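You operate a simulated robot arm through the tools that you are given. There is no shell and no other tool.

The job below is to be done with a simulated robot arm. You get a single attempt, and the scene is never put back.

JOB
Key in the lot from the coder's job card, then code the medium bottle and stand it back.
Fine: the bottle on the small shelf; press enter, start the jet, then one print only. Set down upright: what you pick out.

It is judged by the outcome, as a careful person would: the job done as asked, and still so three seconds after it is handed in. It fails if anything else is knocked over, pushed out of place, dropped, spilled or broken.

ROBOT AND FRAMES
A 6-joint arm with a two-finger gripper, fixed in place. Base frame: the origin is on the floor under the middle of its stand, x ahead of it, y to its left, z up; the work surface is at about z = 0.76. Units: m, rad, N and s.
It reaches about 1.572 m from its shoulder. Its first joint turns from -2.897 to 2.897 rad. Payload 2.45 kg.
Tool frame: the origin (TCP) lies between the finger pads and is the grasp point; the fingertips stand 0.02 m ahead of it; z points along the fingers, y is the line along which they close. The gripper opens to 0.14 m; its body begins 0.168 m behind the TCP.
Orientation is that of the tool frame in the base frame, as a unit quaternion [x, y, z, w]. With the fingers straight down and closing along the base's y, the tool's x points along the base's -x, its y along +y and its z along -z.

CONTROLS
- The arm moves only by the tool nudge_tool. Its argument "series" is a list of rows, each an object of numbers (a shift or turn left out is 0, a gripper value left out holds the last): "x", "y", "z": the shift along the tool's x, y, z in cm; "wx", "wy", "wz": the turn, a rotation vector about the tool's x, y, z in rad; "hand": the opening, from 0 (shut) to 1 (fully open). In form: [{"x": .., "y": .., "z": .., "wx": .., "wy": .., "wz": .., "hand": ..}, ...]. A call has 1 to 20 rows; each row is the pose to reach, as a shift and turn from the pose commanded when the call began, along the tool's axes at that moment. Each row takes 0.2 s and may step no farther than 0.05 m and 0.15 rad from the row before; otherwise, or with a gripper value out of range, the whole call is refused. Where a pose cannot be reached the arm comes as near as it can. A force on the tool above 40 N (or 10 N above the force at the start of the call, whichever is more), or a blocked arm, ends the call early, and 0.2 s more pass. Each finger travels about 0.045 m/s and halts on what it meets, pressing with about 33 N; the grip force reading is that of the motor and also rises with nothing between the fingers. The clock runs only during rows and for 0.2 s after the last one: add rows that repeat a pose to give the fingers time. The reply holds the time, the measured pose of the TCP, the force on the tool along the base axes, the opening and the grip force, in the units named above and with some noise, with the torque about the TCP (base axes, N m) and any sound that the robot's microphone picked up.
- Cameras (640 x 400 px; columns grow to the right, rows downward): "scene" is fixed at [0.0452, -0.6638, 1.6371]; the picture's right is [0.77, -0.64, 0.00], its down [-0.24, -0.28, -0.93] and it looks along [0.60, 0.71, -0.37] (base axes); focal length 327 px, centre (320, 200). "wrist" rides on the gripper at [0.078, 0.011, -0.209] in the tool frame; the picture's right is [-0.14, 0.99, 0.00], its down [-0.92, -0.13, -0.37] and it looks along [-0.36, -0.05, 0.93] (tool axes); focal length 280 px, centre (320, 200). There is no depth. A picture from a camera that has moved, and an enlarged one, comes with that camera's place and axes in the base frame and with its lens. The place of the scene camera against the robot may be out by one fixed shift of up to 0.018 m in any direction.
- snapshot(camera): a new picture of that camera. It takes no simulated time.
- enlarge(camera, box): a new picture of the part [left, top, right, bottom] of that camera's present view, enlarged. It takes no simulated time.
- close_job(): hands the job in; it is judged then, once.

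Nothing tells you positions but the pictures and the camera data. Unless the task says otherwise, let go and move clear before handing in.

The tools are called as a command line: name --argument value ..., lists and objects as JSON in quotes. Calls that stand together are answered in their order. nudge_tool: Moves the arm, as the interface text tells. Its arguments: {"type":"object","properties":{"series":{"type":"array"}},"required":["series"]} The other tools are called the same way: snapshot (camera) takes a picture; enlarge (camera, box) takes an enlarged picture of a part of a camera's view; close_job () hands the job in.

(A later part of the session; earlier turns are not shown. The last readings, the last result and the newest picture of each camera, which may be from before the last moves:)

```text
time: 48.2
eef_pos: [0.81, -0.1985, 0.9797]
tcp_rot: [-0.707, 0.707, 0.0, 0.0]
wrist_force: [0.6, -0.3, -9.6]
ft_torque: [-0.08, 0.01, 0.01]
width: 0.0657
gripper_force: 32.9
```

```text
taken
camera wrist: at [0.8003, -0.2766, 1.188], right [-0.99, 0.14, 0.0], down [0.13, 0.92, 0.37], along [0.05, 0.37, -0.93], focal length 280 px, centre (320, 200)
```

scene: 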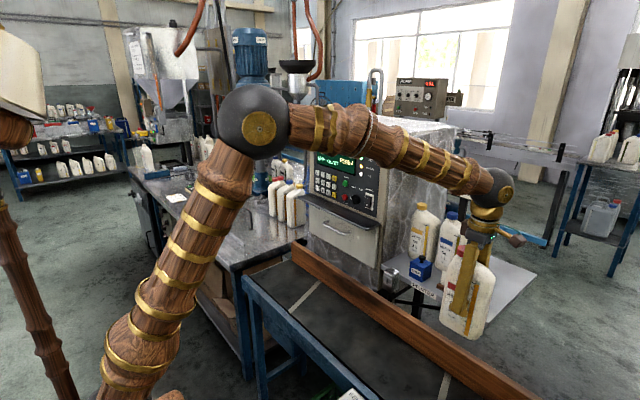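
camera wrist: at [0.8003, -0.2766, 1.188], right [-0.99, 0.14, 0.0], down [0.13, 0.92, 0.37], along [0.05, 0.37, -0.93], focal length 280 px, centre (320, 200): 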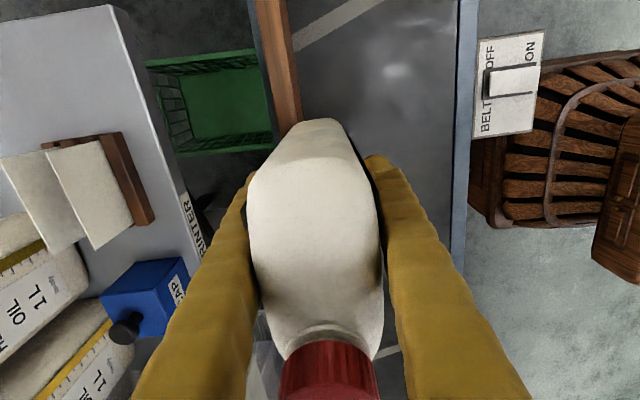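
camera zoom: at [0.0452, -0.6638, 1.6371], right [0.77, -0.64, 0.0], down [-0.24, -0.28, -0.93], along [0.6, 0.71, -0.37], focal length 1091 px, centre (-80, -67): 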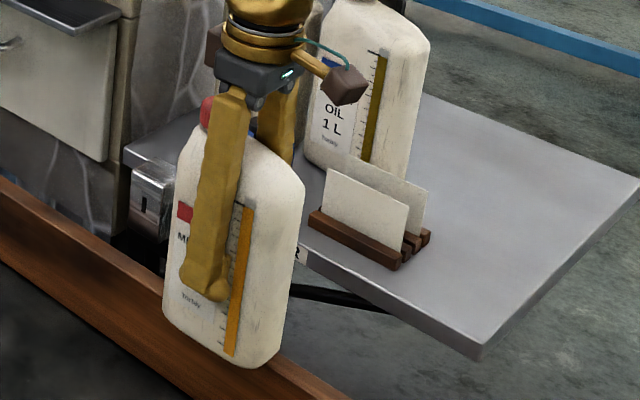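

The start position is good: no contact, bottle upright, and the leading edge is still 9 cm short of the nozzle line. Now I'll make one smooth pass in front of the head, then retreat toward the robot.

nudge_tool --series '[{"x": -1.5}, {"x": -3.0}, {"x": -4.5}, {"x": -6.0}, {"x": -7.5}, {"x": -9.0}, {"x": -10.5}, {"x": -12.0}, {"x": -13.5}, {"x": -15.0}, {"x": -16.5}, {"x": -18.0}, {"x": -19.5}, {"x": -21.0}, {"x": -22.5}, {"x": -24.0}, {"x": -24.0, "y": 3.0}, {"x": -24.0, "y": 6.0}, {"x": -24.0, "y": 9.0}]'

enlarge --camera "scene" --box '[300, 130, 440, 300]'

snapshot --camera "scene"

snapshot --camera "wrist"

```text
time: 52.2
eef_pos: [0.7203, 0.04, 0.9798]
tcp_rot: [-0.707, 0.707, 0.0, 0.0]
wrist_force: [-0.8, -0.1, -9.9]
ft_torque: [-0.02, 0.02, 0.03]
width: 0.0657
gripper_force: 32.6
```

```text
2.35 times, centred on (370, 215) of scene
camera zoom: at [0.0452, -0.6638, 1.6371], right [0.77, -0.64, 0.0], down [-0.24, -0.28, -0.93], along [0.6, 0.71, -0.37], focal length 770 px, centre (202, 165)
```

zoom: 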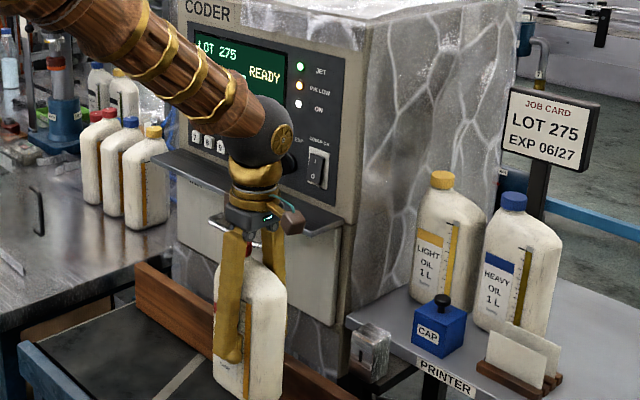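

```text
taken
```

scene: 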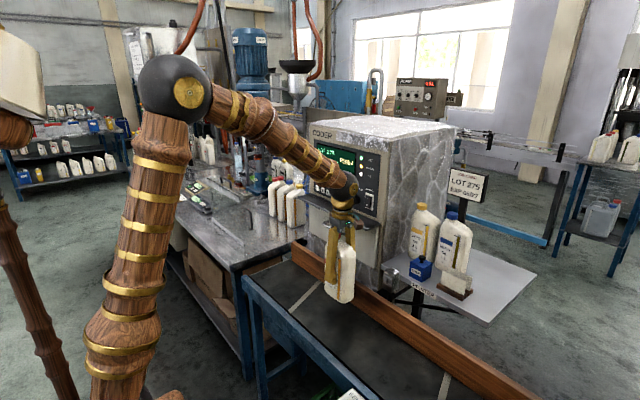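

```text
taken
camera wrist: at [0.7103, -0.0377, 1.1882], right [-0.99, 0.14, 0.0], down [0.13, 0.92, 0.37], along [0.05, 0.37, -0.93], focal length 280 px, centre (320, 200)
```

wrist: 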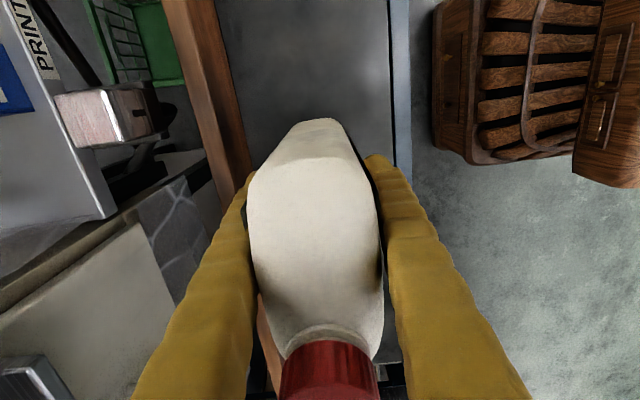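

No print sound was reported and the display still says READY, so I need to see the back of the bottle. I'll raise it above the nozzle line, well away from the head, and turn its back face toward the scene camera.

nudge_tool --series '[{"z": -4.0}, {"z": -8.0}, {"z": -12.0, "y": 2.0}, {"z": -12.0, "y": 4.0, "wz": 0.14}, {"z": -12.0, "y": 4.0, "wz": 0.28}, {"z": -12.0, "y": 4.0, "wz": 0.42}, {"z": -12.0, "y": 4.0, "wz": 0.56}, {"z": -12.0, "y": 4.0, "wz": 0.7}, {"z": -12.0, "y": 4.0, "wz": 0.84}, {"z": -12.0, "y": 4.0, "wz": 0.98}, {"z": -12.0, "y": 4.0, "wz": 1.12}, {"z": -12.0, "y": 4.0, "wz": 1.26}, {"z": -12.0, "y": 4.0, "wz": 1.4}, {"z": -12.0, "y": 4.0, "wz": 1.54}, {"z": -12.0, "y": 4.0, "wz": 1.68}, {"z": -12.0, "y": 4.0, "wz": 1.82}, {"z": -12.0, "y": 4.0, "wz": 1.96}, {"z": -12.0, "y": 4.0, "wz": 2.1}, {"z": -12.0, "y": 4.0, "wz": 2.24}, {"z": -12.0, "y": 4.0, "wz": 2.24}]'

enlarge --camera "scene" --box '[270, 130, 430, 300]'

snapshot --camera "scene"

```text
time: 56.4
eef_pos: [0.6787, 0.0396, 1.099]
tcp_rot: [0.329, 0.944, 0.0, 0.001]
wrist_force: [-0.4, -0.1, -0.2]
ft_torque: [0.0, -0.02, 0.0]
width: 0.0002
gripper_force: 29.4
```

```text
2.35 times, centred on (350, 215) of scene
camera zoom: at [0.0452, -0.6638, 1.6371], right [0.77, -0.64, 0.0], down [-0.24, -0.28, -0.93], along [0.6, 0.71, -0.37], focal length 770 px, centre (249, 165)
```

zoom: 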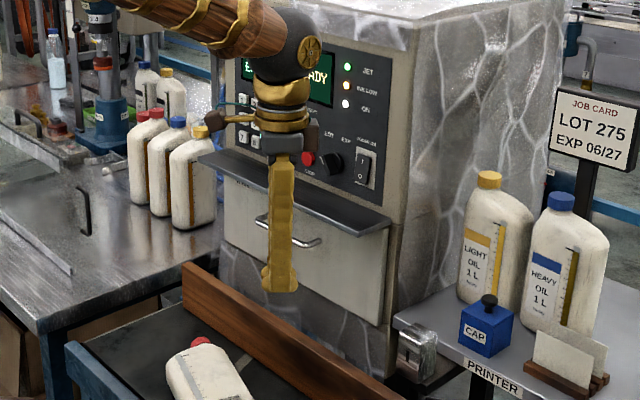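

```text
taken
```

scene: 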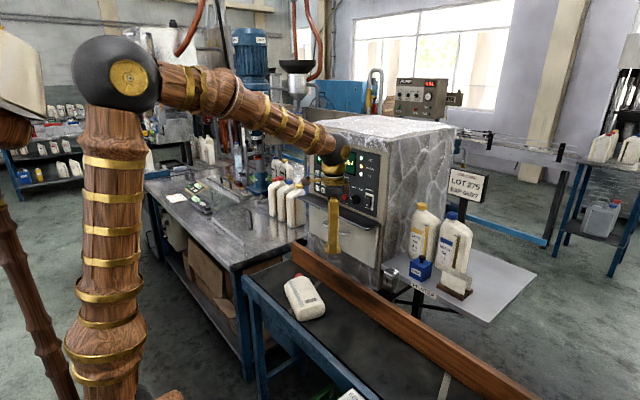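

The bottle slipped out of the grip during the turn and now lies on the belt. I need to see its condition and how it lies before recovering it.

enlarge --camera "scene" --box '[260, 260, 350, 340]'

snapshot --camera "wrist"

enlarge --camera "scene" --box '[310, 130, 390, 210]'

```text
5.00 times, centred on (305, 300) of scene
camera zoom: at [0.0452, -0.6638, 1.6371], right [0.77, -0.64, 0.0], down [-0.24, -0.28, -0.93], along [0.6, 0.71, -0.37], focal length 1636 px, centre (395, -300)
```

zoom: 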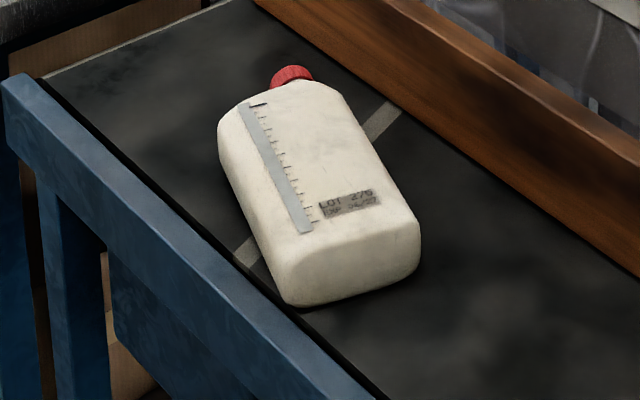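

```text
taken
camera wrist: at [0.6256, 0.0964, 1.3084], right [0.72, 0.69, 0.0], down [0.64, -0.67, 0.37], along [0.26, -0.27, -0.93], focal length 280 px, centre (320, 200)
```

wrist: 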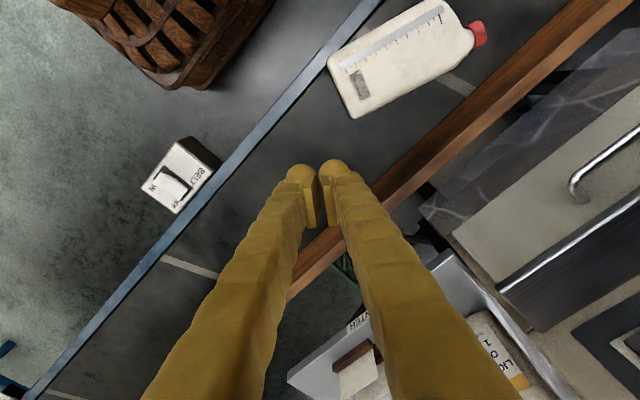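

```text
5.00 times, centred on (350, 170) of scene
camera zoom: at [0.0452, -0.6638, 1.6371], right [0.77, -0.64, 0.0], down [-0.24, -0.28, -0.93], along [0.6, 0.71, -0.37], focal length 1636 px, centre (170, 350)
```

zoom: 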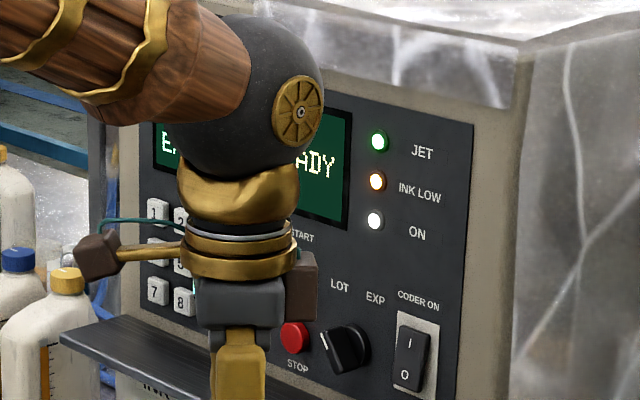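

The print "LOT 275 EXP 06/27" is on the back of the bottle, so exactly one print was made; the bottle itself was dropped by my fast turn and lies back-up on the belt, apparently intact. I'll measure how it lies so I can pick it up, stand it upright and return it.

enlarge --camera "wrist" --box '[300, 0, 500, 130]'

enlarge --camera "scene" --box '[275, 265, 335, 330]'

```text
3.08 times, centred on (400, 65) of wrist
camera zoom: at [0.6256, 0.0964, 1.3084], right [0.72, 0.69, 0.0], down [0.64, -0.67, 0.37], along [0.26, -0.27, -0.93], focal length 863 px, centre (74, 615)
```

zoom: 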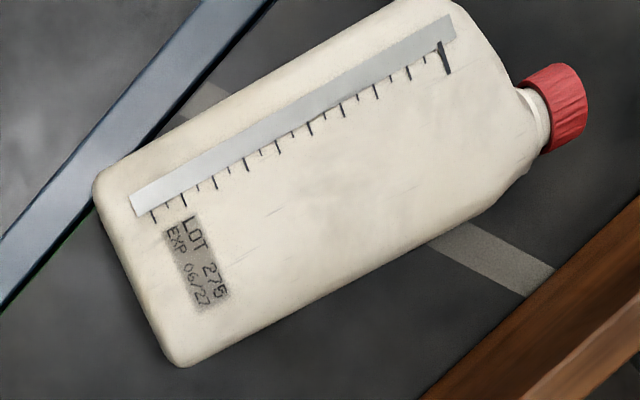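

```text
6.15 times, centred on (305, 298) of scene
camera zoom: at [0.0452, -0.6638, 1.6371], right [0.77, -0.64, 0.0], down [-0.24, -0.28, -0.93], along [0.6, 0.71, -0.37], focal length 2014 px, centre (412, -400)
```

zoom: 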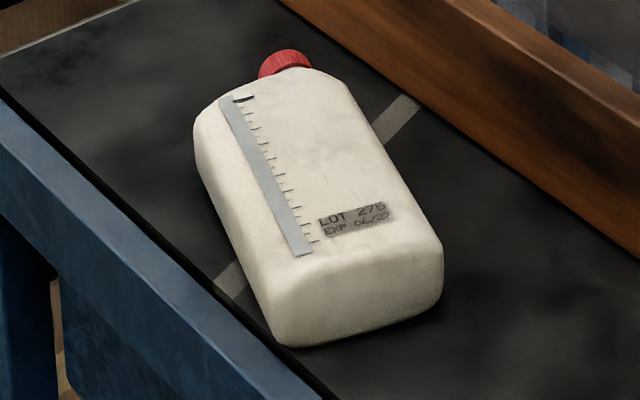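

I'll plan a careful recovery: grip the bottle by its sides with the hand tilted toward its base, lift, rotate it upright slowly, stand it on the stopped belt, then regrasp front/back as before and return it to the shelf. First I'll reorient the hand above the bottle.

nudge_tool --series '[{"x": 1.13, "y": 1.95, "z": 0.35, "wx": 0.0478, "wy": 0.0332, "wz": -0.1311, "hand": 1}, {"x": 2.26, "y": 3.9, "z": 0.7, "wx": 0.0956, "wy": 0.0664, "wz": -0.2622}, {"x": 3.39, "y": 5.85, "z": 1.05, "wx": 0.1433, "wy": 0.0996, "wz": -0.3934}, {"x": 4.51, "y": 7.8, "z": 1.4, "wx": 0.1911, "wy": 0.1328, "wz": -0.5245}, {"x": 5.64, "y": 9.75, "z": 1.75, "wx": 0.2389, "wy": 0.166, "wz": -0.6556}, {"x": 6.77, "y": 11.7, "z": 2.1, "wx": 0.2867, "wy": 0.1992, "wz": -0.7867}, {"x": 7.9, "y": 13.65, "z": 2.45, "wx": 0.3345, "wy": 0.2324, "wz": -0.9179}, {"x": 9.03, "y": 15.6, "z": 2.8, "wx": 0.3822, "wy": 0.2655, "wz": -1.049}, {"x": 10.16, "y": 17.55, "z": 3.15, "wx": 0.43, "wy": 0.2987, "wz": -1.1801}, {"x": 11.29, "y": 19.5, "z": 3.5, "wx": 0.4778, "wy": 0.3319, "wz": -1.3112}, {"x": 12.41, "y": 21.45, "z": 3.85, "wx": 0.5256, "wy": 0.3651, "wz": -1.4423}, {"x": 13.54, "y": 23.4, "z": 4.2, "wx": 0.5733, "wy": 0.3983, "wz": -1.5735}, {"x": 14.67, "y": 25.35, "z": 4.55, "wx": 0.6211, "wy": 0.4315, "wz": -1.7046}, {"x": 15.8, "y": 27.3, "z": 4.9, "wx": 0.6689, "wy": 0.4647, "wz": -1.8357}, {"x": 15.8, "y": 27.3, "z": 4.9, "wx": 0.6689, "wy": 0.4647, "wz": -1.8357}]'

snapshot --camera "wrist"

snapshot --camera "scene"

```text
time: 59.6
eef_pos: [0.7234, 0.3514, 1.0511]
tcp_rot: [-0.553, 0.76, -0.201, -0.276]
wrist_force: [-0.7, 1.1, 0.3]
ft_torque: [-0.02, 0.03, 0.05]
width: 0.1399
gripper_force: 0.1
```

```text
taken
camera wrist: at [0.7373, 0.426, 1.2613], right [-0.91, 0.41, -0.09], down [0.41, 0.86, -0.31], along [-0.05, -0.32, -0.95], focal length 280 px, centre (320, 200)
```

wrist: 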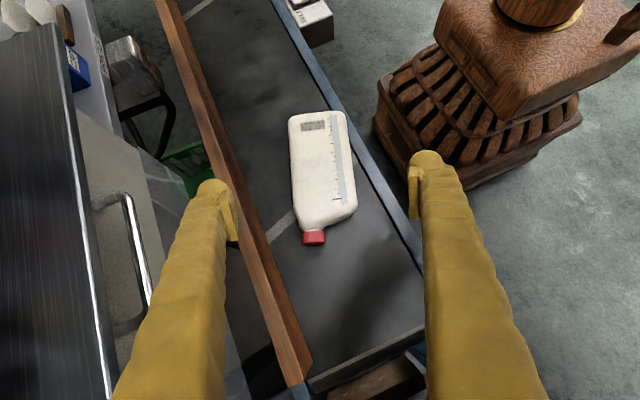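

```text
taken
```

scene: 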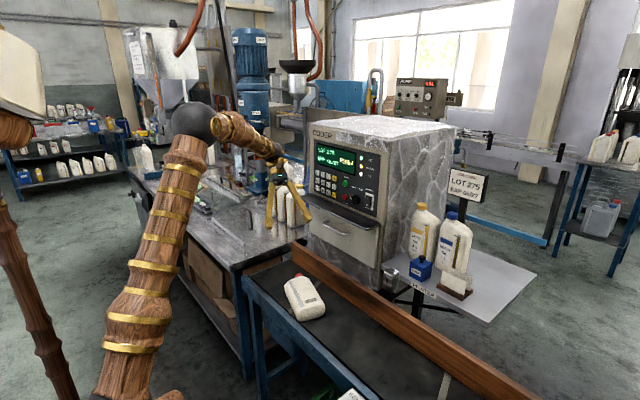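

The pose was reached without complaint and gives a clear view of the bottle. I'll zoom in to get its exact position and angle.

enlarge --camera "wrist" --box '[260, 90, 400, 260]'

enlarge --camera "scene" --box '[300, 130, 500, 320]'

```text
2.35 times, centred on (330, 175) of wrist
camera zoom: at [0.7373, 0.426, 1.2613], right [-0.91, 0.41, -0.09], down [0.41, 0.86, -0.31], along [-0.05, -0.32, -0.95], focal length 660 px, centre (296, 259)
```

zoom: 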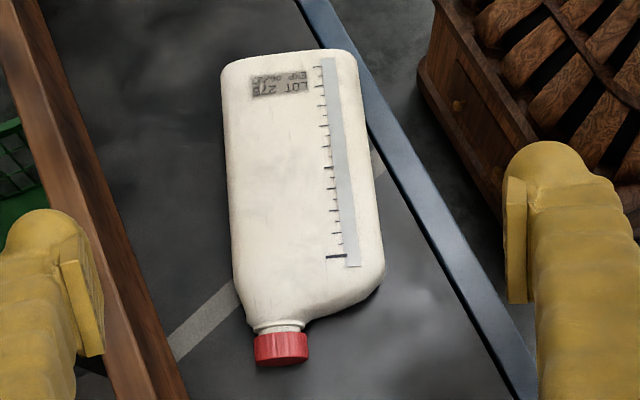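

```text
2.11 times, centred on (400, 225) of scene
camera zoom: at [0.0452, -0.6638, 1.6371], right [0.77, -0.64, 0.0], down [-0.24, -0.28, -0.93], along [0.6, 0.71, -0.37], focal length 689 px, centre (152, 147)
```

zoom: 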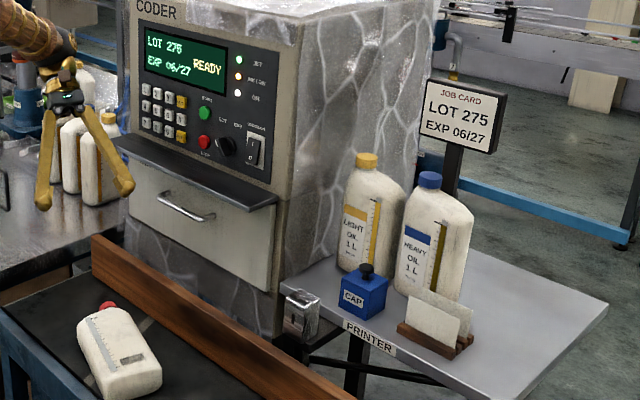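

The bottle's axis is at azimuth 71°, its centre line runs through about (0.686, 0.224) where I want to grip, width ≈ 0.11 m, top at z ≈ 0.83. Moving to a pre-grasp 10 cm short of it.

nudge_tool --series '[{"x": -1.33, "y": -0.1, "z": 4.25, "hand": 1}, {"x": -2.65, "y": -0.2, "z": 8.5}, {"x": -3.98, "y": -0.3, "z": 12.7}, {"x": -5.3, "y": -0.4, "z": 16.98}, {"x": -5.3, "y": -0.4, "z": 16.98}]'

snapshot --camera "wrist"

enlarge --camera "scene" --box '[230, 170, 370, 340]'

```text
time: 60.8
eef_pos: [0.7069, 0.2815, 0.8851]
tcp_rot: [-0.552, 0.761, -0.201, -0.276]
wrist_force: [-0.7, 0.0, -0.3]
ft_torque: [-0.02, 0.04, -0.04]
width: 0.1402
gripper_force: 0.0
```

```text
taken
camera wrist: at [0.72, 0.3566, 1.0962], right [-0.91, 0.41, -0.09], down [0.41, 0.86, -0.31], along [-0.05, -0.32, -0.95], focal length 280 px, centre (320, 200)
```

wrist: 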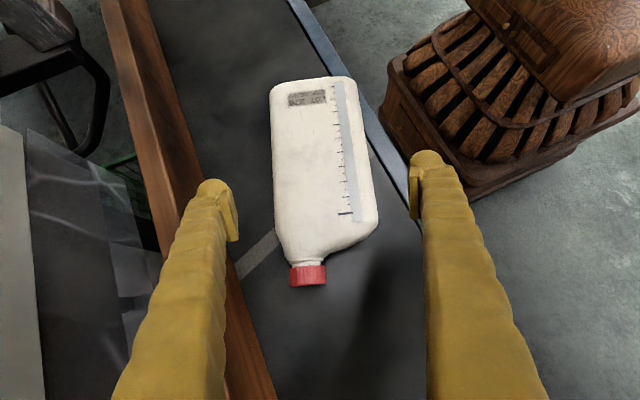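

```text
2.35 times, centred on (300, 255) of scene
camera zoom: at [0.0452, -0.6638, 1.6371], right [0.77, -0.64, 0.0], down [-0.24, -0.28, -0.93], along [0.6, 0.71, -0.37], focal length 770 px, centre (367, 71)
```

zoom: 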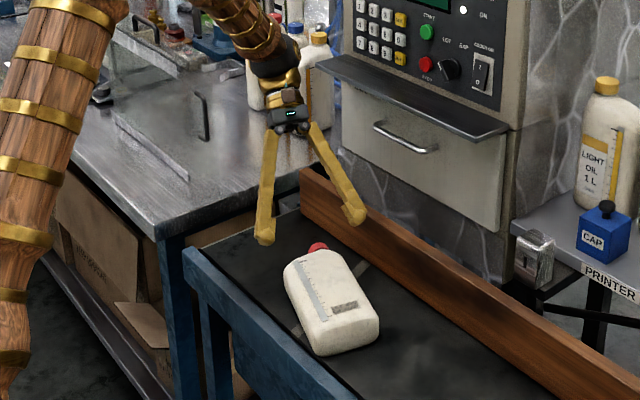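

Alignment is good: the bottle is centred between the fingers. Moving in slowly along the tool axis to grip height.

nudge_tool --series '[{"z": 2.0}, {"z": 4.0}, {"z": 6.0}, {"z": 7.5}, {"z": 9.0}, {"z": 9.8}, {"z": 9.8}]'

snapshot --camera "wrist"

enlarge --camera "scene" --box '[250, 230, 350, 330]'

```text
time: 62.4
eef_pos: [0.6896, 0.2231, 0.8105]
tcp_rot: [-0.552, 0.76, -0.201, -0.276]
wrist_force: [-0.7, 0.1, 0.2]
ft_torque: [-0.03, -0.01, 0.0]
width: 0.1401
gripper_force: 0.1
```

```text
taken
camera wrist: at [0.703, 0.2985, 1.0202], right [-0.91, 0.41, -0.09], down [0.41, 0.86, -0.31], along [-0.05, -0.32, -0.95], focal length 280 px, centre (320, 200)
```

wrist: 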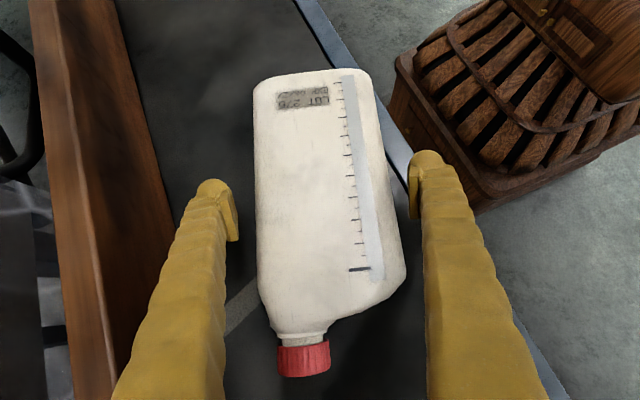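

```text
4.00 times, centred on (300, 280) of scene
camera zoom: at [0.0452, -0.6638, 1.6371], right [0.77, -0.64, 0.0], down [-0.24, -0.28, -0.93], along [0.6, 0.71, -0.37], focal length 1309 px, centre (400, -120)
```

zoom: 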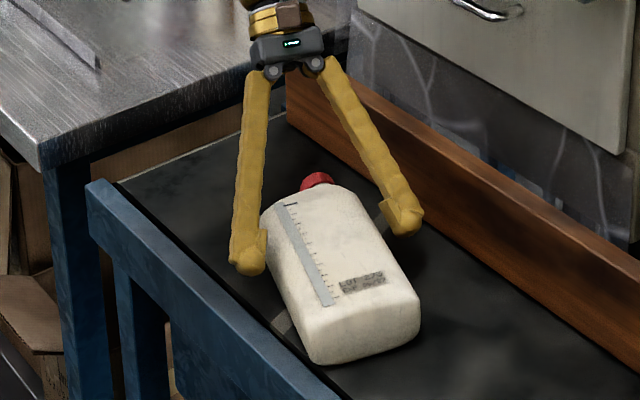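

Well positioned. I'll centre by 3 mm and close gently.

nudge_tool --series '[{"y": 0.3}, {"y": 0.3, "hand": 0}, {"y": 0.3, "hand": 0}, {"y": 0.3, "hand": 0}, {"y": 0.3, "hand": 0}, {"y": 0.3, "hand": 0}, {"y": 0.3, "hand": 0}]'

snapshot --camera "wrist"

```text
time: 64.0
eef_pos: [0.6874, 0.2254, 0.8094]
tcp_rot: [-0.552, 0.76, -0.202, -0.276]
wrist_force: [21.3, 0.9, 15.7]
ft_torque: [0.24, -0.41, -0.21]
width: 0.1119
gripper_force: 33.6
```

```text
taken
camera wrist: at [0.7003, 0.2992, 1.0204], right [-0.91, 0.41, -0.09], down [0.41, 0.86, -0.31], along [-0.05, -0.32, -0.95], focal length 280 px, centre (320, 200)
```

wrist: 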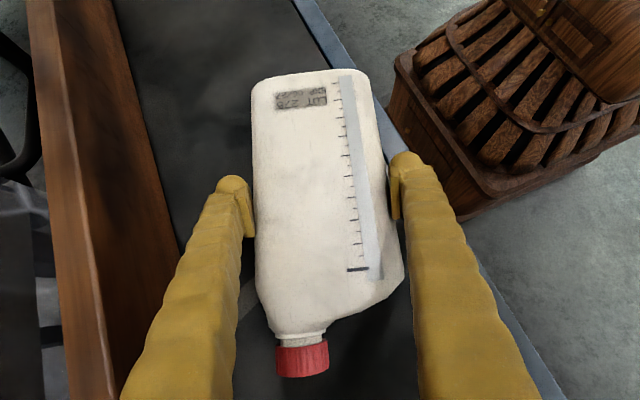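

The grip is on (11.2 cm) but there is a net side/up force of about 25 N, so something may be touching the frame. I'll look closely before lifting.

enlarge --camera "wrist" --box '[200, 130, 460, 330]'

enlarge --camera "scene" --box '[270, 245, 350, 325]'

```text
2.00 times, centred on (330, 230) of wrist
camera zoom: at [0.7003, 0.2992, 1.0204], right [-0.91, 0.41, -0.09], down [0.41, 0.86, -0.31], along [-0.05, -0.32, -0.95], focal length 561 px, centre (300, 140)
```

zoom: 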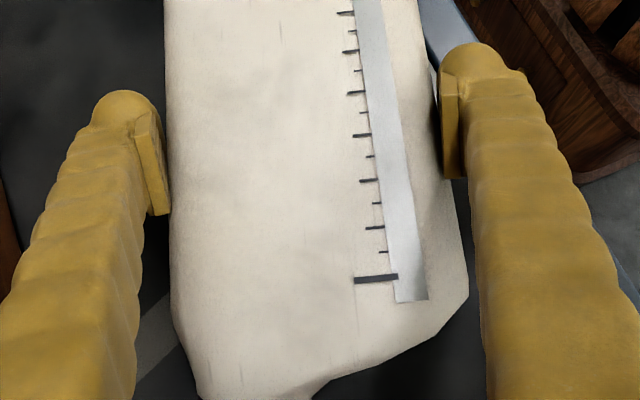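

```text
5.00 times, centred on (310, 285) of scene
camera zoom: at [0.0452, -0.6638, 1.6371], right [0.77, -0.64, 0.0], down [-0.24, -0.28, -0.93], along [0.6, 0.71, -0.37], focal length 1636 px, centre (370, -225)
```

zoom: 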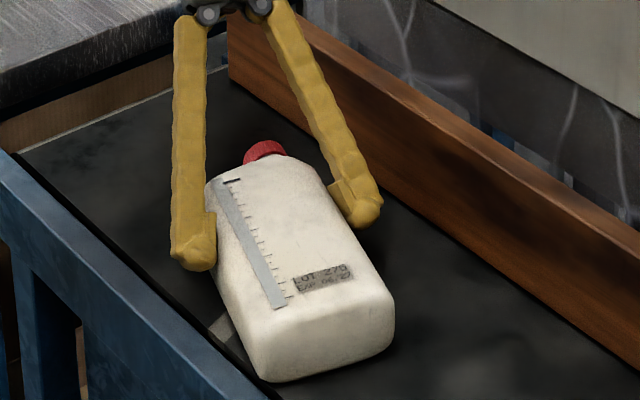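

The rail-side finger seems to push the bottle against the belt's frame. I'll shift the hand 3 mm back toward the rail to balance the grip and recheck the force.

nudge_tool --series '[{"y": -0.15}, {"y": -0.3}, {"y": -0.3}]'

```text
time: 64.8
eef_pos: [0.6875, 0.2246, 0.8101]
tcp_rot: [-0.553, 0.76, -0.201, -0.276]
wrist_force: [-10.7, 24.0, 23.7]
ft_torque: [0.53, 1.0, -0.33]
width: 0.1117
gripper_force: 33.2
```

The forces suggest the hand is pressing down along its axis. I'll lift a few millimetres to free it and re-read.

nudge_tool --series '[{"x": 0.13, "y": 0.15, "z": -0.15}, {"x": 0.26, "y": 0.15, "z": -0.31}, {"x": 0.32, "y": 0.15, "z": -0.383}, {"x": 0.32, "y": 0.15, "z": -0.383}]'

enlarge --camera "scene" --box '[270, 245, 350, 325]'

snapshot --camera "wrist"

```text
time: 65.8
eef_pos: [0.6868, 0.2252, 0.815]
tcp_rot: [-0.553, 0.76, -0.202, -0.276]
wrist_force: [0.2, 0.7, -0.1]
ft_torque: [0.14, -0.04, 0.0]
width: 0.1096
gripper_force: 33.0
```

```text
5.00 times, centred on (310, 285) of scene
camera zoom: at [0.0452, -0.6638, 1.6371], right [0.77, -0.64, 0.0], down [-0.24, -0.28, -0.93], along [0.6, 0.71, -0.37], focal length 1636 px, centre (370, -225)
```

zoom: 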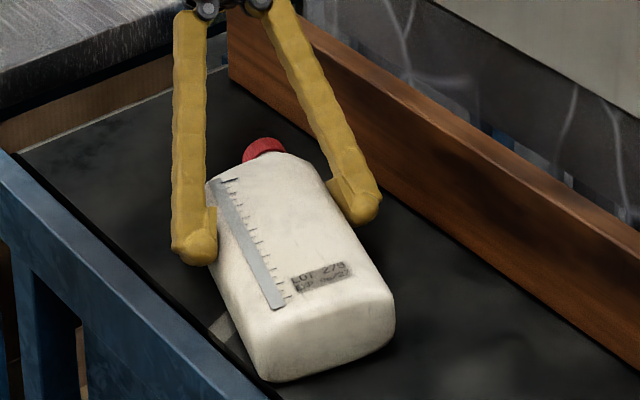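

```text
taken
camera wrist: at [0.7002, 0.2993, 1.0256], right [-0.91, 0.41, -0.09], down [0.41, 0.86, -0.31], along [-0.05, -0.32, -0.95], focal length 280 px, centre (320, 200)
```

wrist: 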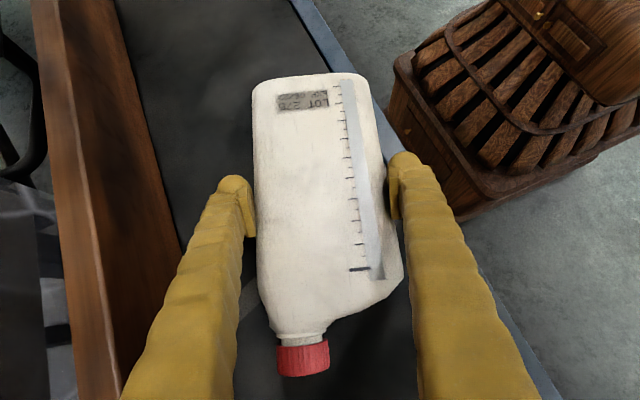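

Forces are now balanced; the frame-side fingertip had been touching the belt's frame. To get a deeper, safer grip I'll slide the bottle 3.5 cm toward the rail along the belt, then regrip lower.

nudge_tool --series '[{"y": -0.4}, {"y": -0.8}, {"y": -1.3}, {"y": -1.8}, {"y": -2.3}, {"y": -2.8}, {"y": -3.2}, {"y": -3.5}, {"y": -3.5}]'

snapshot --camera "wrist"

```text
time: 67.8
eef_pos: [0.72, 0.2151, 0.8147]
tcp_rot: [-0.552, 0.761, -0.201, -0.276]
wrist_force: [-2.9, 3.0, -4.0]
ft_torque: [-0.19, 0.43, -0.51]
width: 0.1092
gripper_force: 33.1
```

```text
taken
camera wrist: at [0.7339, 0.2892, 1.0259], right [-0.91, 0.41, -0.09], down [0.41, 0.86, -0.31], along [-0.05, -0.32, -0.95], focal length 280 px, centre (320, 200)
```

wrist: 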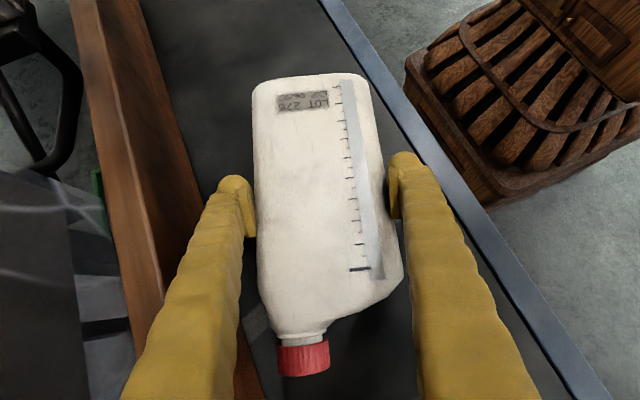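

Slid cleanly. Now open, lower a little while watching for contact, and regrip.

nudge_tool --series '[{"hand": 1}, {"hand": 1}, {"hand": 1}, {"hand": 1}, {"x": -0.13, "z": 0.15}, {"x": -0.26, "z": 0.31}, {"x": -0.39, "z": 0.46}, {"x": -0.51, "z": 0.61}, {"x": -0.51, "z": 0.61}]'

snapshot --camera "wrist"

```text
time: 69.8
eef_pos: [0.72, 0.215, 0.8083]
tcp_rot: [-0.552, 0.76, -0.202, -0.276]
wrist_force: [-0.6, 0.5, 0.3]
ft_torque: [-0.01, 0.0, -0.02]
width: 0.1401
gripper_force: 0.1
```

```text
taken
camera wrist: at [0.7336, 0.2886, 1.0181], right [-0.91, 0.41, -0.09], down [0.41, 0.86, -0.31], along [-0.05, -0.32, -0.95], focal length 280 px, centre (320, 200)
```

wrist: 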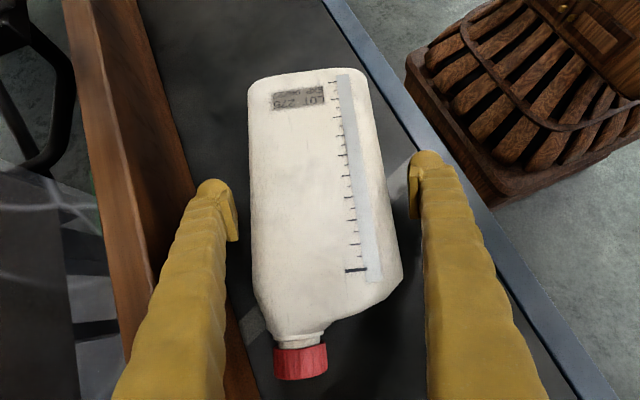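

nudge_tool --series '[{"x": -0.13, "z": 0.15}, {"x": -0.26, "z": 0.31}, {"x": -0.39, "z": 0.46}, {"x": -0.39, "z": 0.46}]'

```text
time: 70.8
eef_pos: [0.7203, 0.2133, 0.8019]
tcp_rot: [-0.552, 0.761, -0.201, -0.276]
wrist_force: [0.3, -0.2, 0.3]
ft_torque: [0.02, -0.02, 0.0]
width: 0.14
gripper_force: 0.0
```

nudge_tool --series '[{"hand": 0}, {"hand": 0}, {"hand": 0}, {"hand": 0}, {"hand": 0}, {"hand": 0}]'

enlarge --camera "scene" --box '[270, 245, 350, 325]'

```text
time: 72.2
eef_pos: [0.7207, 0.2142, 0.8013]
tcp_rot: [-0.551, 0.761, -0.201, -0.276]
wrist_force: [17.8, 0.2, 12.1]
ft_torque: [0.28, -0.18, -0.28]
width: 0.1168
gripper_force: 32.6
```

```text
5.00 times, centred on (310, 285) of scene
camera zoom: at [0.0452, -0.6638, 1.6371], right [0.77, -0.64, 0.0], down [-0.24, -0.28, -0.93], along [0.6, 0.71, -0.37], focal length 1636 px, centre (370, -225)
```

zoom: 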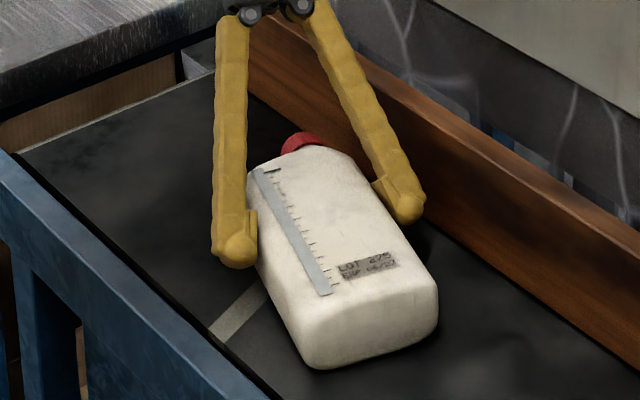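

The fingertips reach the belt before closing fully at this height, so the earlier height (z ≈ 0.815) is the practical grip height. I'll raise to it, letting the grip settle on the bottle.

nudge_tool --series '[{"x": 0.19, "z": -0.23}, {"x": 0.39, "z": -0.46}, {"x": 0.58, "z": -0.69}, {"x": 0.77, "z": -0.92}, {"x": 0.77, "z": -0.92}, {"x": 0.77, "z": -0.92}]'

snapshot --camera "wrist"

enlarge --camera "scene" --box '[270, 245, 350, 325]'

```text
time: 73.6
eef_pos: [0.7195, 0.2147, 0.8144]
tcp_rot: [-0.552, 0.76, -0.202, -0.276]
wrist_force: [0.2, -0.5, -9.3]
ft_torque: [0.12, -0.04, 0.0]
width: 0.1105
gripper_force: 32.9
```

```text
taken
camera wrist: at [0.7341, 0.2888, 1.0241], right [-0.91, 0.41, -0.09], down [0.41, 0.86, -0.31], along [-0.05, -0.32, -0.95], focal length 280 px, centre (320, 200)
```

wrist: 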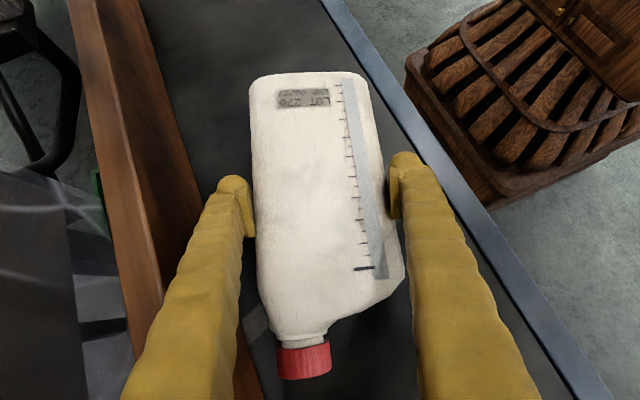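

```text
5.00 times, centred on (310, 285) of scene
camera zoom: at [0.0452, -0.6638, 1.6371], right [0.77, -0.64, 0.0], down [-0.24, -0.28, -0.93], along [0.6, 0.71, -0.37], focal length 1636 px, centre (370, -225)
```

zoom: 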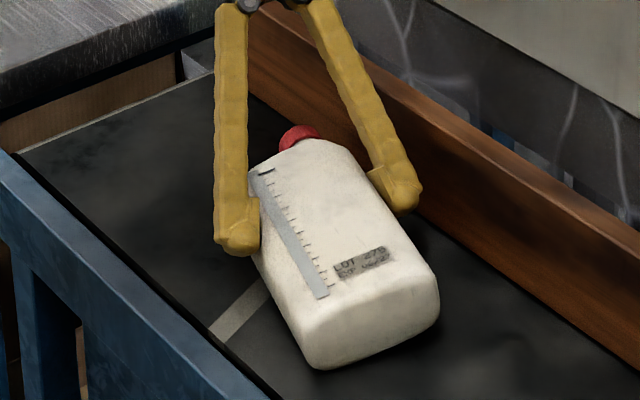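

The bottle is held with its full weight (9.3 N) and nearly no torque. Lifting gently.

nudge_tool --series '[{"x": 0.16, "z": -0.19}, {"x": 0.39, "z": -0.46}, {"x": 0.77, "z": -0.92}, {"x": 1.29, "z": -1.53}, {"x": 1.93, "z": -2.3}, {"x": 2.57, "z": -3.06}, {"x": 3.22, "z": -3.83}, {"x": 3.86, "z": -4.6}, {"x": 4.5, "z": -5.36}, {"x": 5.14, "z": -6.13}, {"x": 5.79, "z": -6.89}, {"x": 6.43, "z": -7.66}, {"x": 7.07, "z": -8.43}, {"x": 7.72, "z": -9.19}, {"x": 8.36, "z": -9.96}, {"x": 9.0, "z": -10.72}, {"x": 9.45, "z": -11.26}, {"x": 9.64, "z": -11.49}, {"x": 9.64, "z": -11.49}]'

snapshot --camera "wrist"

snapshot --camera "scene"

```text
time: 77.6
eef_pos: [0.7204, 0.2136, 0.9632]
tcp_rot: [-0.553, 0.76, -0.202, -0.276]
wrist_force: [-0.8, 0.9, -9.6]
ft_torque: [0.09, -0.07, 0.01]
width: 0.1102
gripper_force: 33.1
```

```text
taken
camera wrist: at [0.7341, 0.2883, 1.1739], right [-0.91, 0.41, -0.09], down [0.41, 0.86, -0.31], along [-0.05, -0.32, -0.95], focal length 280 px, centre (320, 200)
```

wrist: 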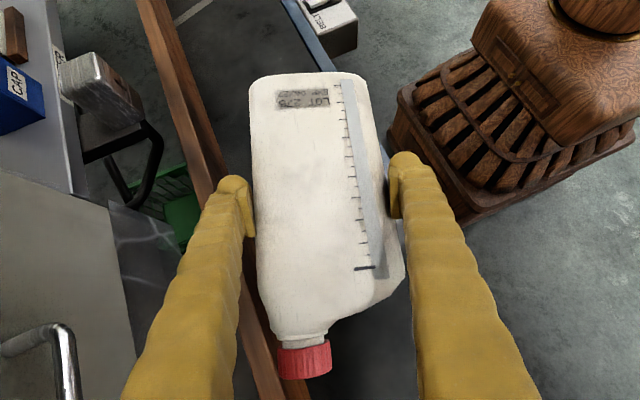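

```text
taken
```

scene: 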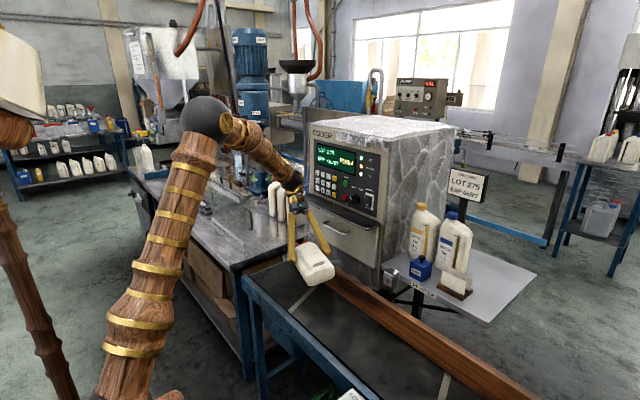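

Lift is stable. Now I'll rotate the bottle upright slowly about the grip axis, the first 45°.

nudge_tool --series '[{"wy": -0.03}, {"wy": -0.08}, {"wy": -0.14}, {"wy": -0.2}, {"wy": -0.26}, {"wy": -0.32}, {"wy": -0.38}, {"wy": -0.44}, {"wy": -0.5}, {"wy": -0.56}, {"wy": -0.62}, {"wy": -0.68}, {"wy": -0.74}, {"wy": -0.78}, {"wy": -0.8}, {"wy": -0.8}]'

snapshot --camera "wrist"

snapshot --camera "scene"

```text
time: 81.0
eef_pos: [0.7194, 0.2141, 0.9633]
tcp_rot: [-0.587, 0.808, 0.03, 0.042]
wrist_force: [-0.1, -0.9, -9.5]
ft_torque: [0.04, 0.0, -0.01]
width: 0.1101
gripper_force: 32.6
```

```text
taken
camera wrist: at [0.6798, 0.1232, 1.1635], right [-0.9, 0.44, 0.01], down [0.39, 0.8, 0.46], along [0.19, 0.42, -0.89], focal length 280 px, centre (320, 200)
```

wrist: 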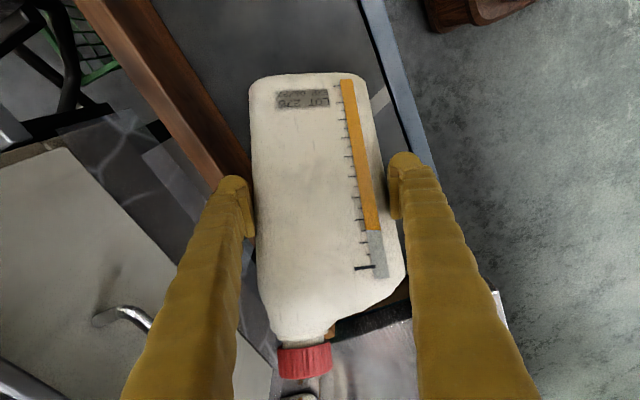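

```text
taken
```

scene: 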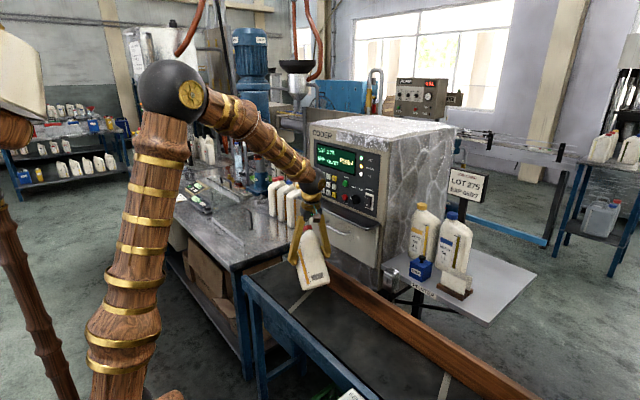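

Steady. Continuing the remaining rotation to upright.

nudge_tool --series '[{"wy": -0.03}, {"wy": -0.08}, {"wy": -0.14}, {"wy": -0.2}, {"wy": -0.26}, {"wy": -0.32}, {"wy": -0.38}, {"wy": -0.44}, {"wy": -0.5}, {"wy": -0.56}, {"wy": -0.62}, {"wy": -0.68}, {"wy": -0.73}, {"wy": -0.76}, {"wy": -0.7708}, {"wy": -0.7708}]'

snapshot --camera "wrist"

enlarge --camera "scene" --box '[240, 150, 420, 340]'

```text
time: 84.4
eef_pos: [0.7181, 0.2145, 0.9653]
tcp_rot: [-0.532, 0.733, 0.248, 0.342]
wrist_force: [0.0, -0.6, -9.0]
ft_torque: [-0.2, 0.06, -0.01]
width: 0.1101
gripper_force: 33.0
```

```text
taken
camera wrist: at [0.6453, 0.0173, 1.0379], right [-0.91, 0.39, 0.1], down [0.22, 0.25, 0.94], along [0.34, 0.88, -0.32], focal length 280 px, centre (320, 200)
```

wrist: 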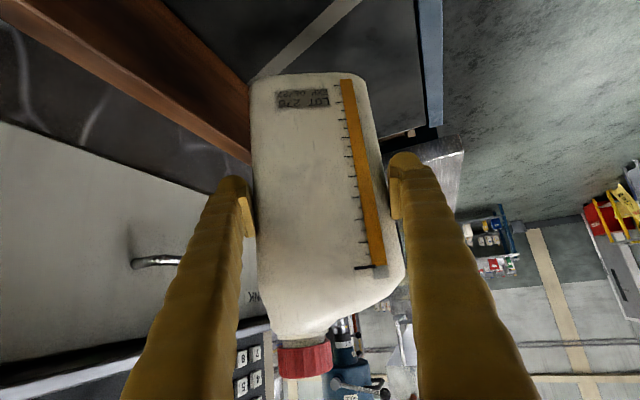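

```text
2.11 times, centred on (330, 245) of scene
camera zoom: at [0.0452, -0.6638, 1.6371], right [0.77, -0.64, 0.0], down [-0.24, -0.28, -0.93], along [0.6, 0.71, -0.37], focal length 689 px, centre (299, 105)
```

zoom: 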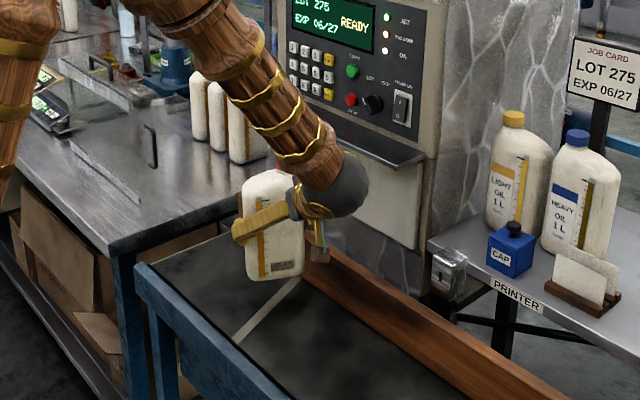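

The bottle is upright and hasn't moved in the grip. Now lowering it onto the stopped belt, stopping about 1 cm above first.

nudge_tool --series '[{"x": 0.31, "z": 0.26}, {"x": 0.92, "z": 0.77}, {"x": 1.69, "z": 1.41}, {"x": 2.46, "z": 2.05}, {"x": 3.22, "z": 2.69}, {"x": 3.99, "z": 3.33}, {"x": 4.76, "z": 3.97}, {"x": 5.22, "z": 4.36}, {"x": 5.38, "z": 4.48}, {"x": 5.38, "z": 4.48}]'

enlarge --camera "scene" --box '[250, 170, 390, 320]'

snapshot --camera "wrist"

```text
time: 86.6
eef_pos: [0.7207, 0.2147, 0.892]
tcp_rot: [-0.533, 0.733, 0.248, 0.342]
wrist_force: [0.2, -1.1, -9.2]
ft_torque: [-0.15, 0.09, 0.0]
width: 0.11
gripper_force: 33.2
```

```text
2.67 times, centred on (320, 245) of scene
camera zoom: at [0.0452, -0.6638, 1.6371], right [0.77, -0.64, 0.0], down [-0.24, -0.28, -0.93], along [0.6, 0.71, -0.37], focal length 873 px, centre (320, 80)
```

zoom: 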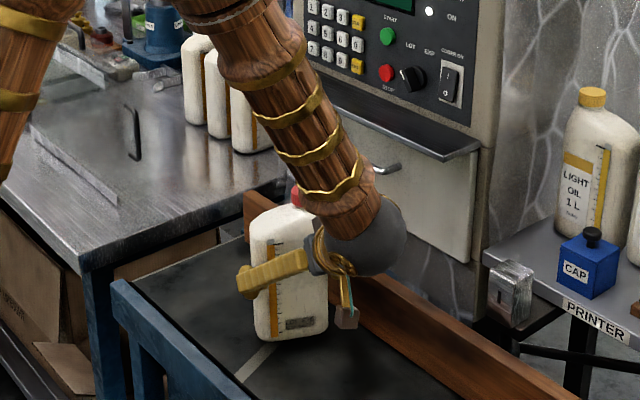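

```text
taken
camera wrist: at [0.6461, 0.0175, 0.967], right [-0.91, 0.39, 0.1], down [0.22, 0.26, 0.94], along [0.34, 0.88, -0.32], focal length 280 px, centre (320, 200)
```

wrist: 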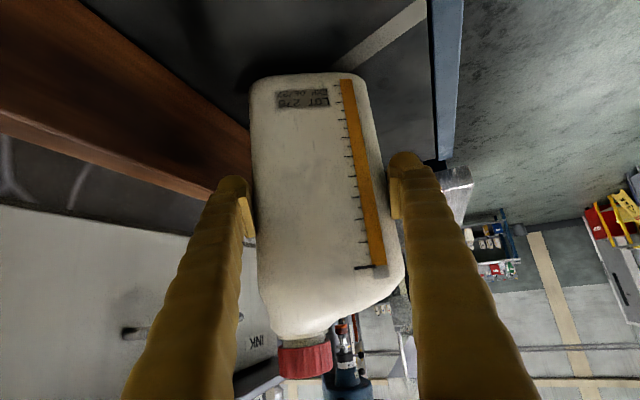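

About 1 cm above the belt. Lowering in 2 mm steps until the belt takes the weight.

nudge_tool --series '[{"x": 0.15, "z": 0.13}, {"x": 0.31, "z": 0.26}, {"x": 0.46, "z": 0.38}, {"x": 0.46, "z": 0.38}]'

```text
time: 87.6
eef_pos: [0.7201, 0.2145, 0.8884]
tcp_rot: [-0.533, 0.733, 0.248, 0.342]
wrist_force: [-0.5, 0.7, -9.5]
ft_torque: [-0.17, 0.05, 0.02]
width: 0.1099
gripper_force: 33.2
```

nudge_tool --series '[{"x": 0.15, "z": 0.13}, {"x": 0.31, "z": 0.26}, {"x": 0.31, "z": 0.26}]'

```text
time: 88.4
eef_pos: [0.72, 0.2147, 0.885]
tcp_rot: [-0.533, 0.733, 0.248, 0.342]
wrist_force: [0.3, 0.1, -8.9]
ft_torque: [-0.17, 0.07, 0.01]
width: 0.1101
gripper_force: 33.3
```

nudge_tool --series '[{"x": 0.15, "z": 0.13}, {"x": 0.31, "z": 0.26}, {"x": 0.31, "z": 0.26}]'

```text
time: 89.2
eef_pos: [0.7196, 0.2132, 0.8794]
tcp_rot: [-0.533, 0.733, 0.248, 0.342]
wrist_force: [0.3, -0.6, -9.7]
ft_torque: [-0.19, 0.1, 0.0]
width: 0.1099
gripper_force: 33.0
```

nudge_tool --series '[{"x": 0.15, "z": 0.13}, {"x": 0.31, "z": 0.26}, {"x": 0.31, "z": 0.26}]'

enlarge --camera "scene" --box '[280, 220, 360, 310]'

```text
time: 90.0
eef_pos: [0.7202, 0.2145, 0.8758]
tcp_rot: [-0.533, 0.733, 0.248, 0.342]
wrist_force: [-2.5, -1.6, -4.1]
ft_torque: [-0.16, 0.43, 0.21]
width: 0.1101
gripper_force: 33.0
```

```text
4.44 times, centred on (320, 265) of scene
camera zoom: at [0.0452, -0.6638, 1.6371], right [0.77, -0.64, 0.0], down [-0.24, -0.28, -0.93], along [0.6, 0.71, -0.37], focal length 1454 px, centre (320, -89)
```

zoom: 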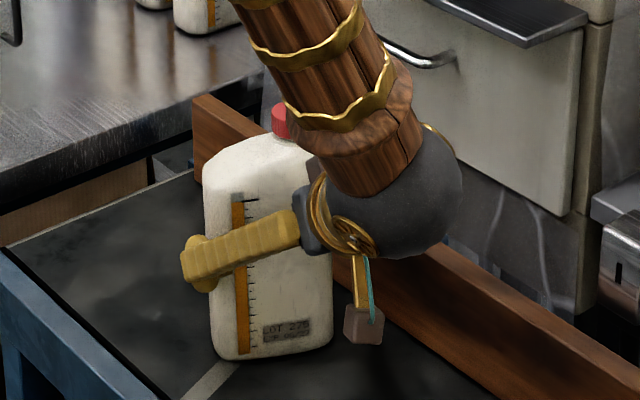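

The belt is taking weight now. I'll go down 1–2 mm more, then release slowly so it settles flat.

nudge_tool --series '[{"x": 0.08, "z": 0.06}, {"x": 0.12, "z": 0.1}, {"x": 0.12, "z": 0.1}]'

```text
time: 90.8
eef_pos: [0.7219, 0.2131, 0.8755]
tcp_rot: [-0.532, 0.733, 0.248, 0.344]
wrist_force: [5.4, -6.5, 25.3]
ft_torque: [0.74, 0.5, -0.03]
width: 0.1101
gripper_force: 32.8
```

Firmly seated (pressing 25 N). I'll ease up 1 mm, then open the fingers.

nudge_tool --series '[{"x": -0.06, "z": -0.05}, {"x": -0.08, "z": -0.064}, {"x": -0.08, "z": -0.064}]'

```text
time: 91.6
eef_pos: [0.7204, 0.2137, 0.8742]
tcp_rot: [-0.533, 0.733, 0.248, 0.343]
wrist_force: [10.4, -3.5, 6.0]
ft_torque: [0.05, -0.66, -0.28]
width: 0.1099
gripper_force: 33.3
```

nudge_tool --series '[{"hand": 0.8}, {"hand": 0.82}, {"hand": 0.86}, {"hand": 0.92}, {"hand": 1.0}, {"hand": 1.0}, {"hand": 1.0}]'

enlarge --camera "scene" --box '[280, 200, 360, 310]'

snapshot --camera "wrist"

```text
time: 93.2
eef_pos: [0.7201, 0.2137, 0.8743]
tcp_rot: [-0.533, 0.733, 0.248, 0.343]
wrist_force: [-0.4, 0.0, 0.3]
ft_torque: [-0.01, -0.02, 0.01]
width: 0.1398
gripper_force: 0.2
```

```text
3.64 times, centred on (320, 255) of scene
camera zoom: at [0.0452, -0.6638, 1.6371], right [0.77, -0.64, 0.0], down [-0.24, -0.28, -0.93], along [0.6, 0.71, -0.37], focal length 1190 px, centre (320, 0)
```

zoom: 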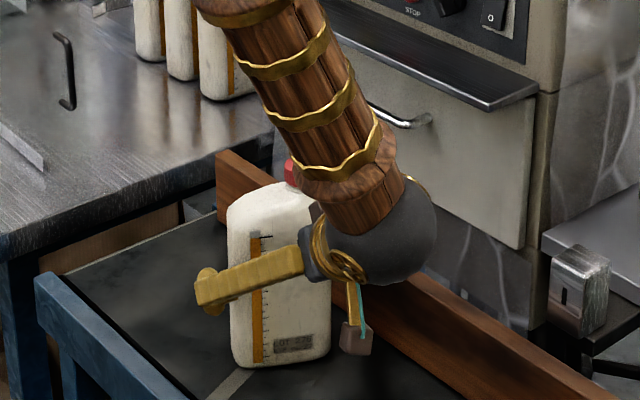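

```text
taken
camera wrist: at [0.6463, 0.0179, 0.95], right [-0.91, 0.39, 0.1], down [0.22, 0.26, 0.94], along [0.34, 0.88, -0.32], focal length 280 px, centre (320, 200)
```

wrist: 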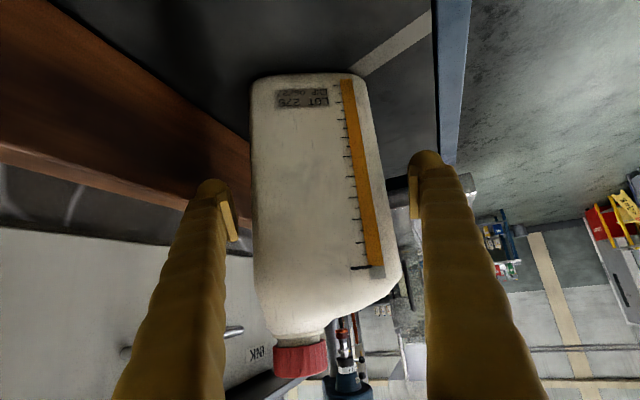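

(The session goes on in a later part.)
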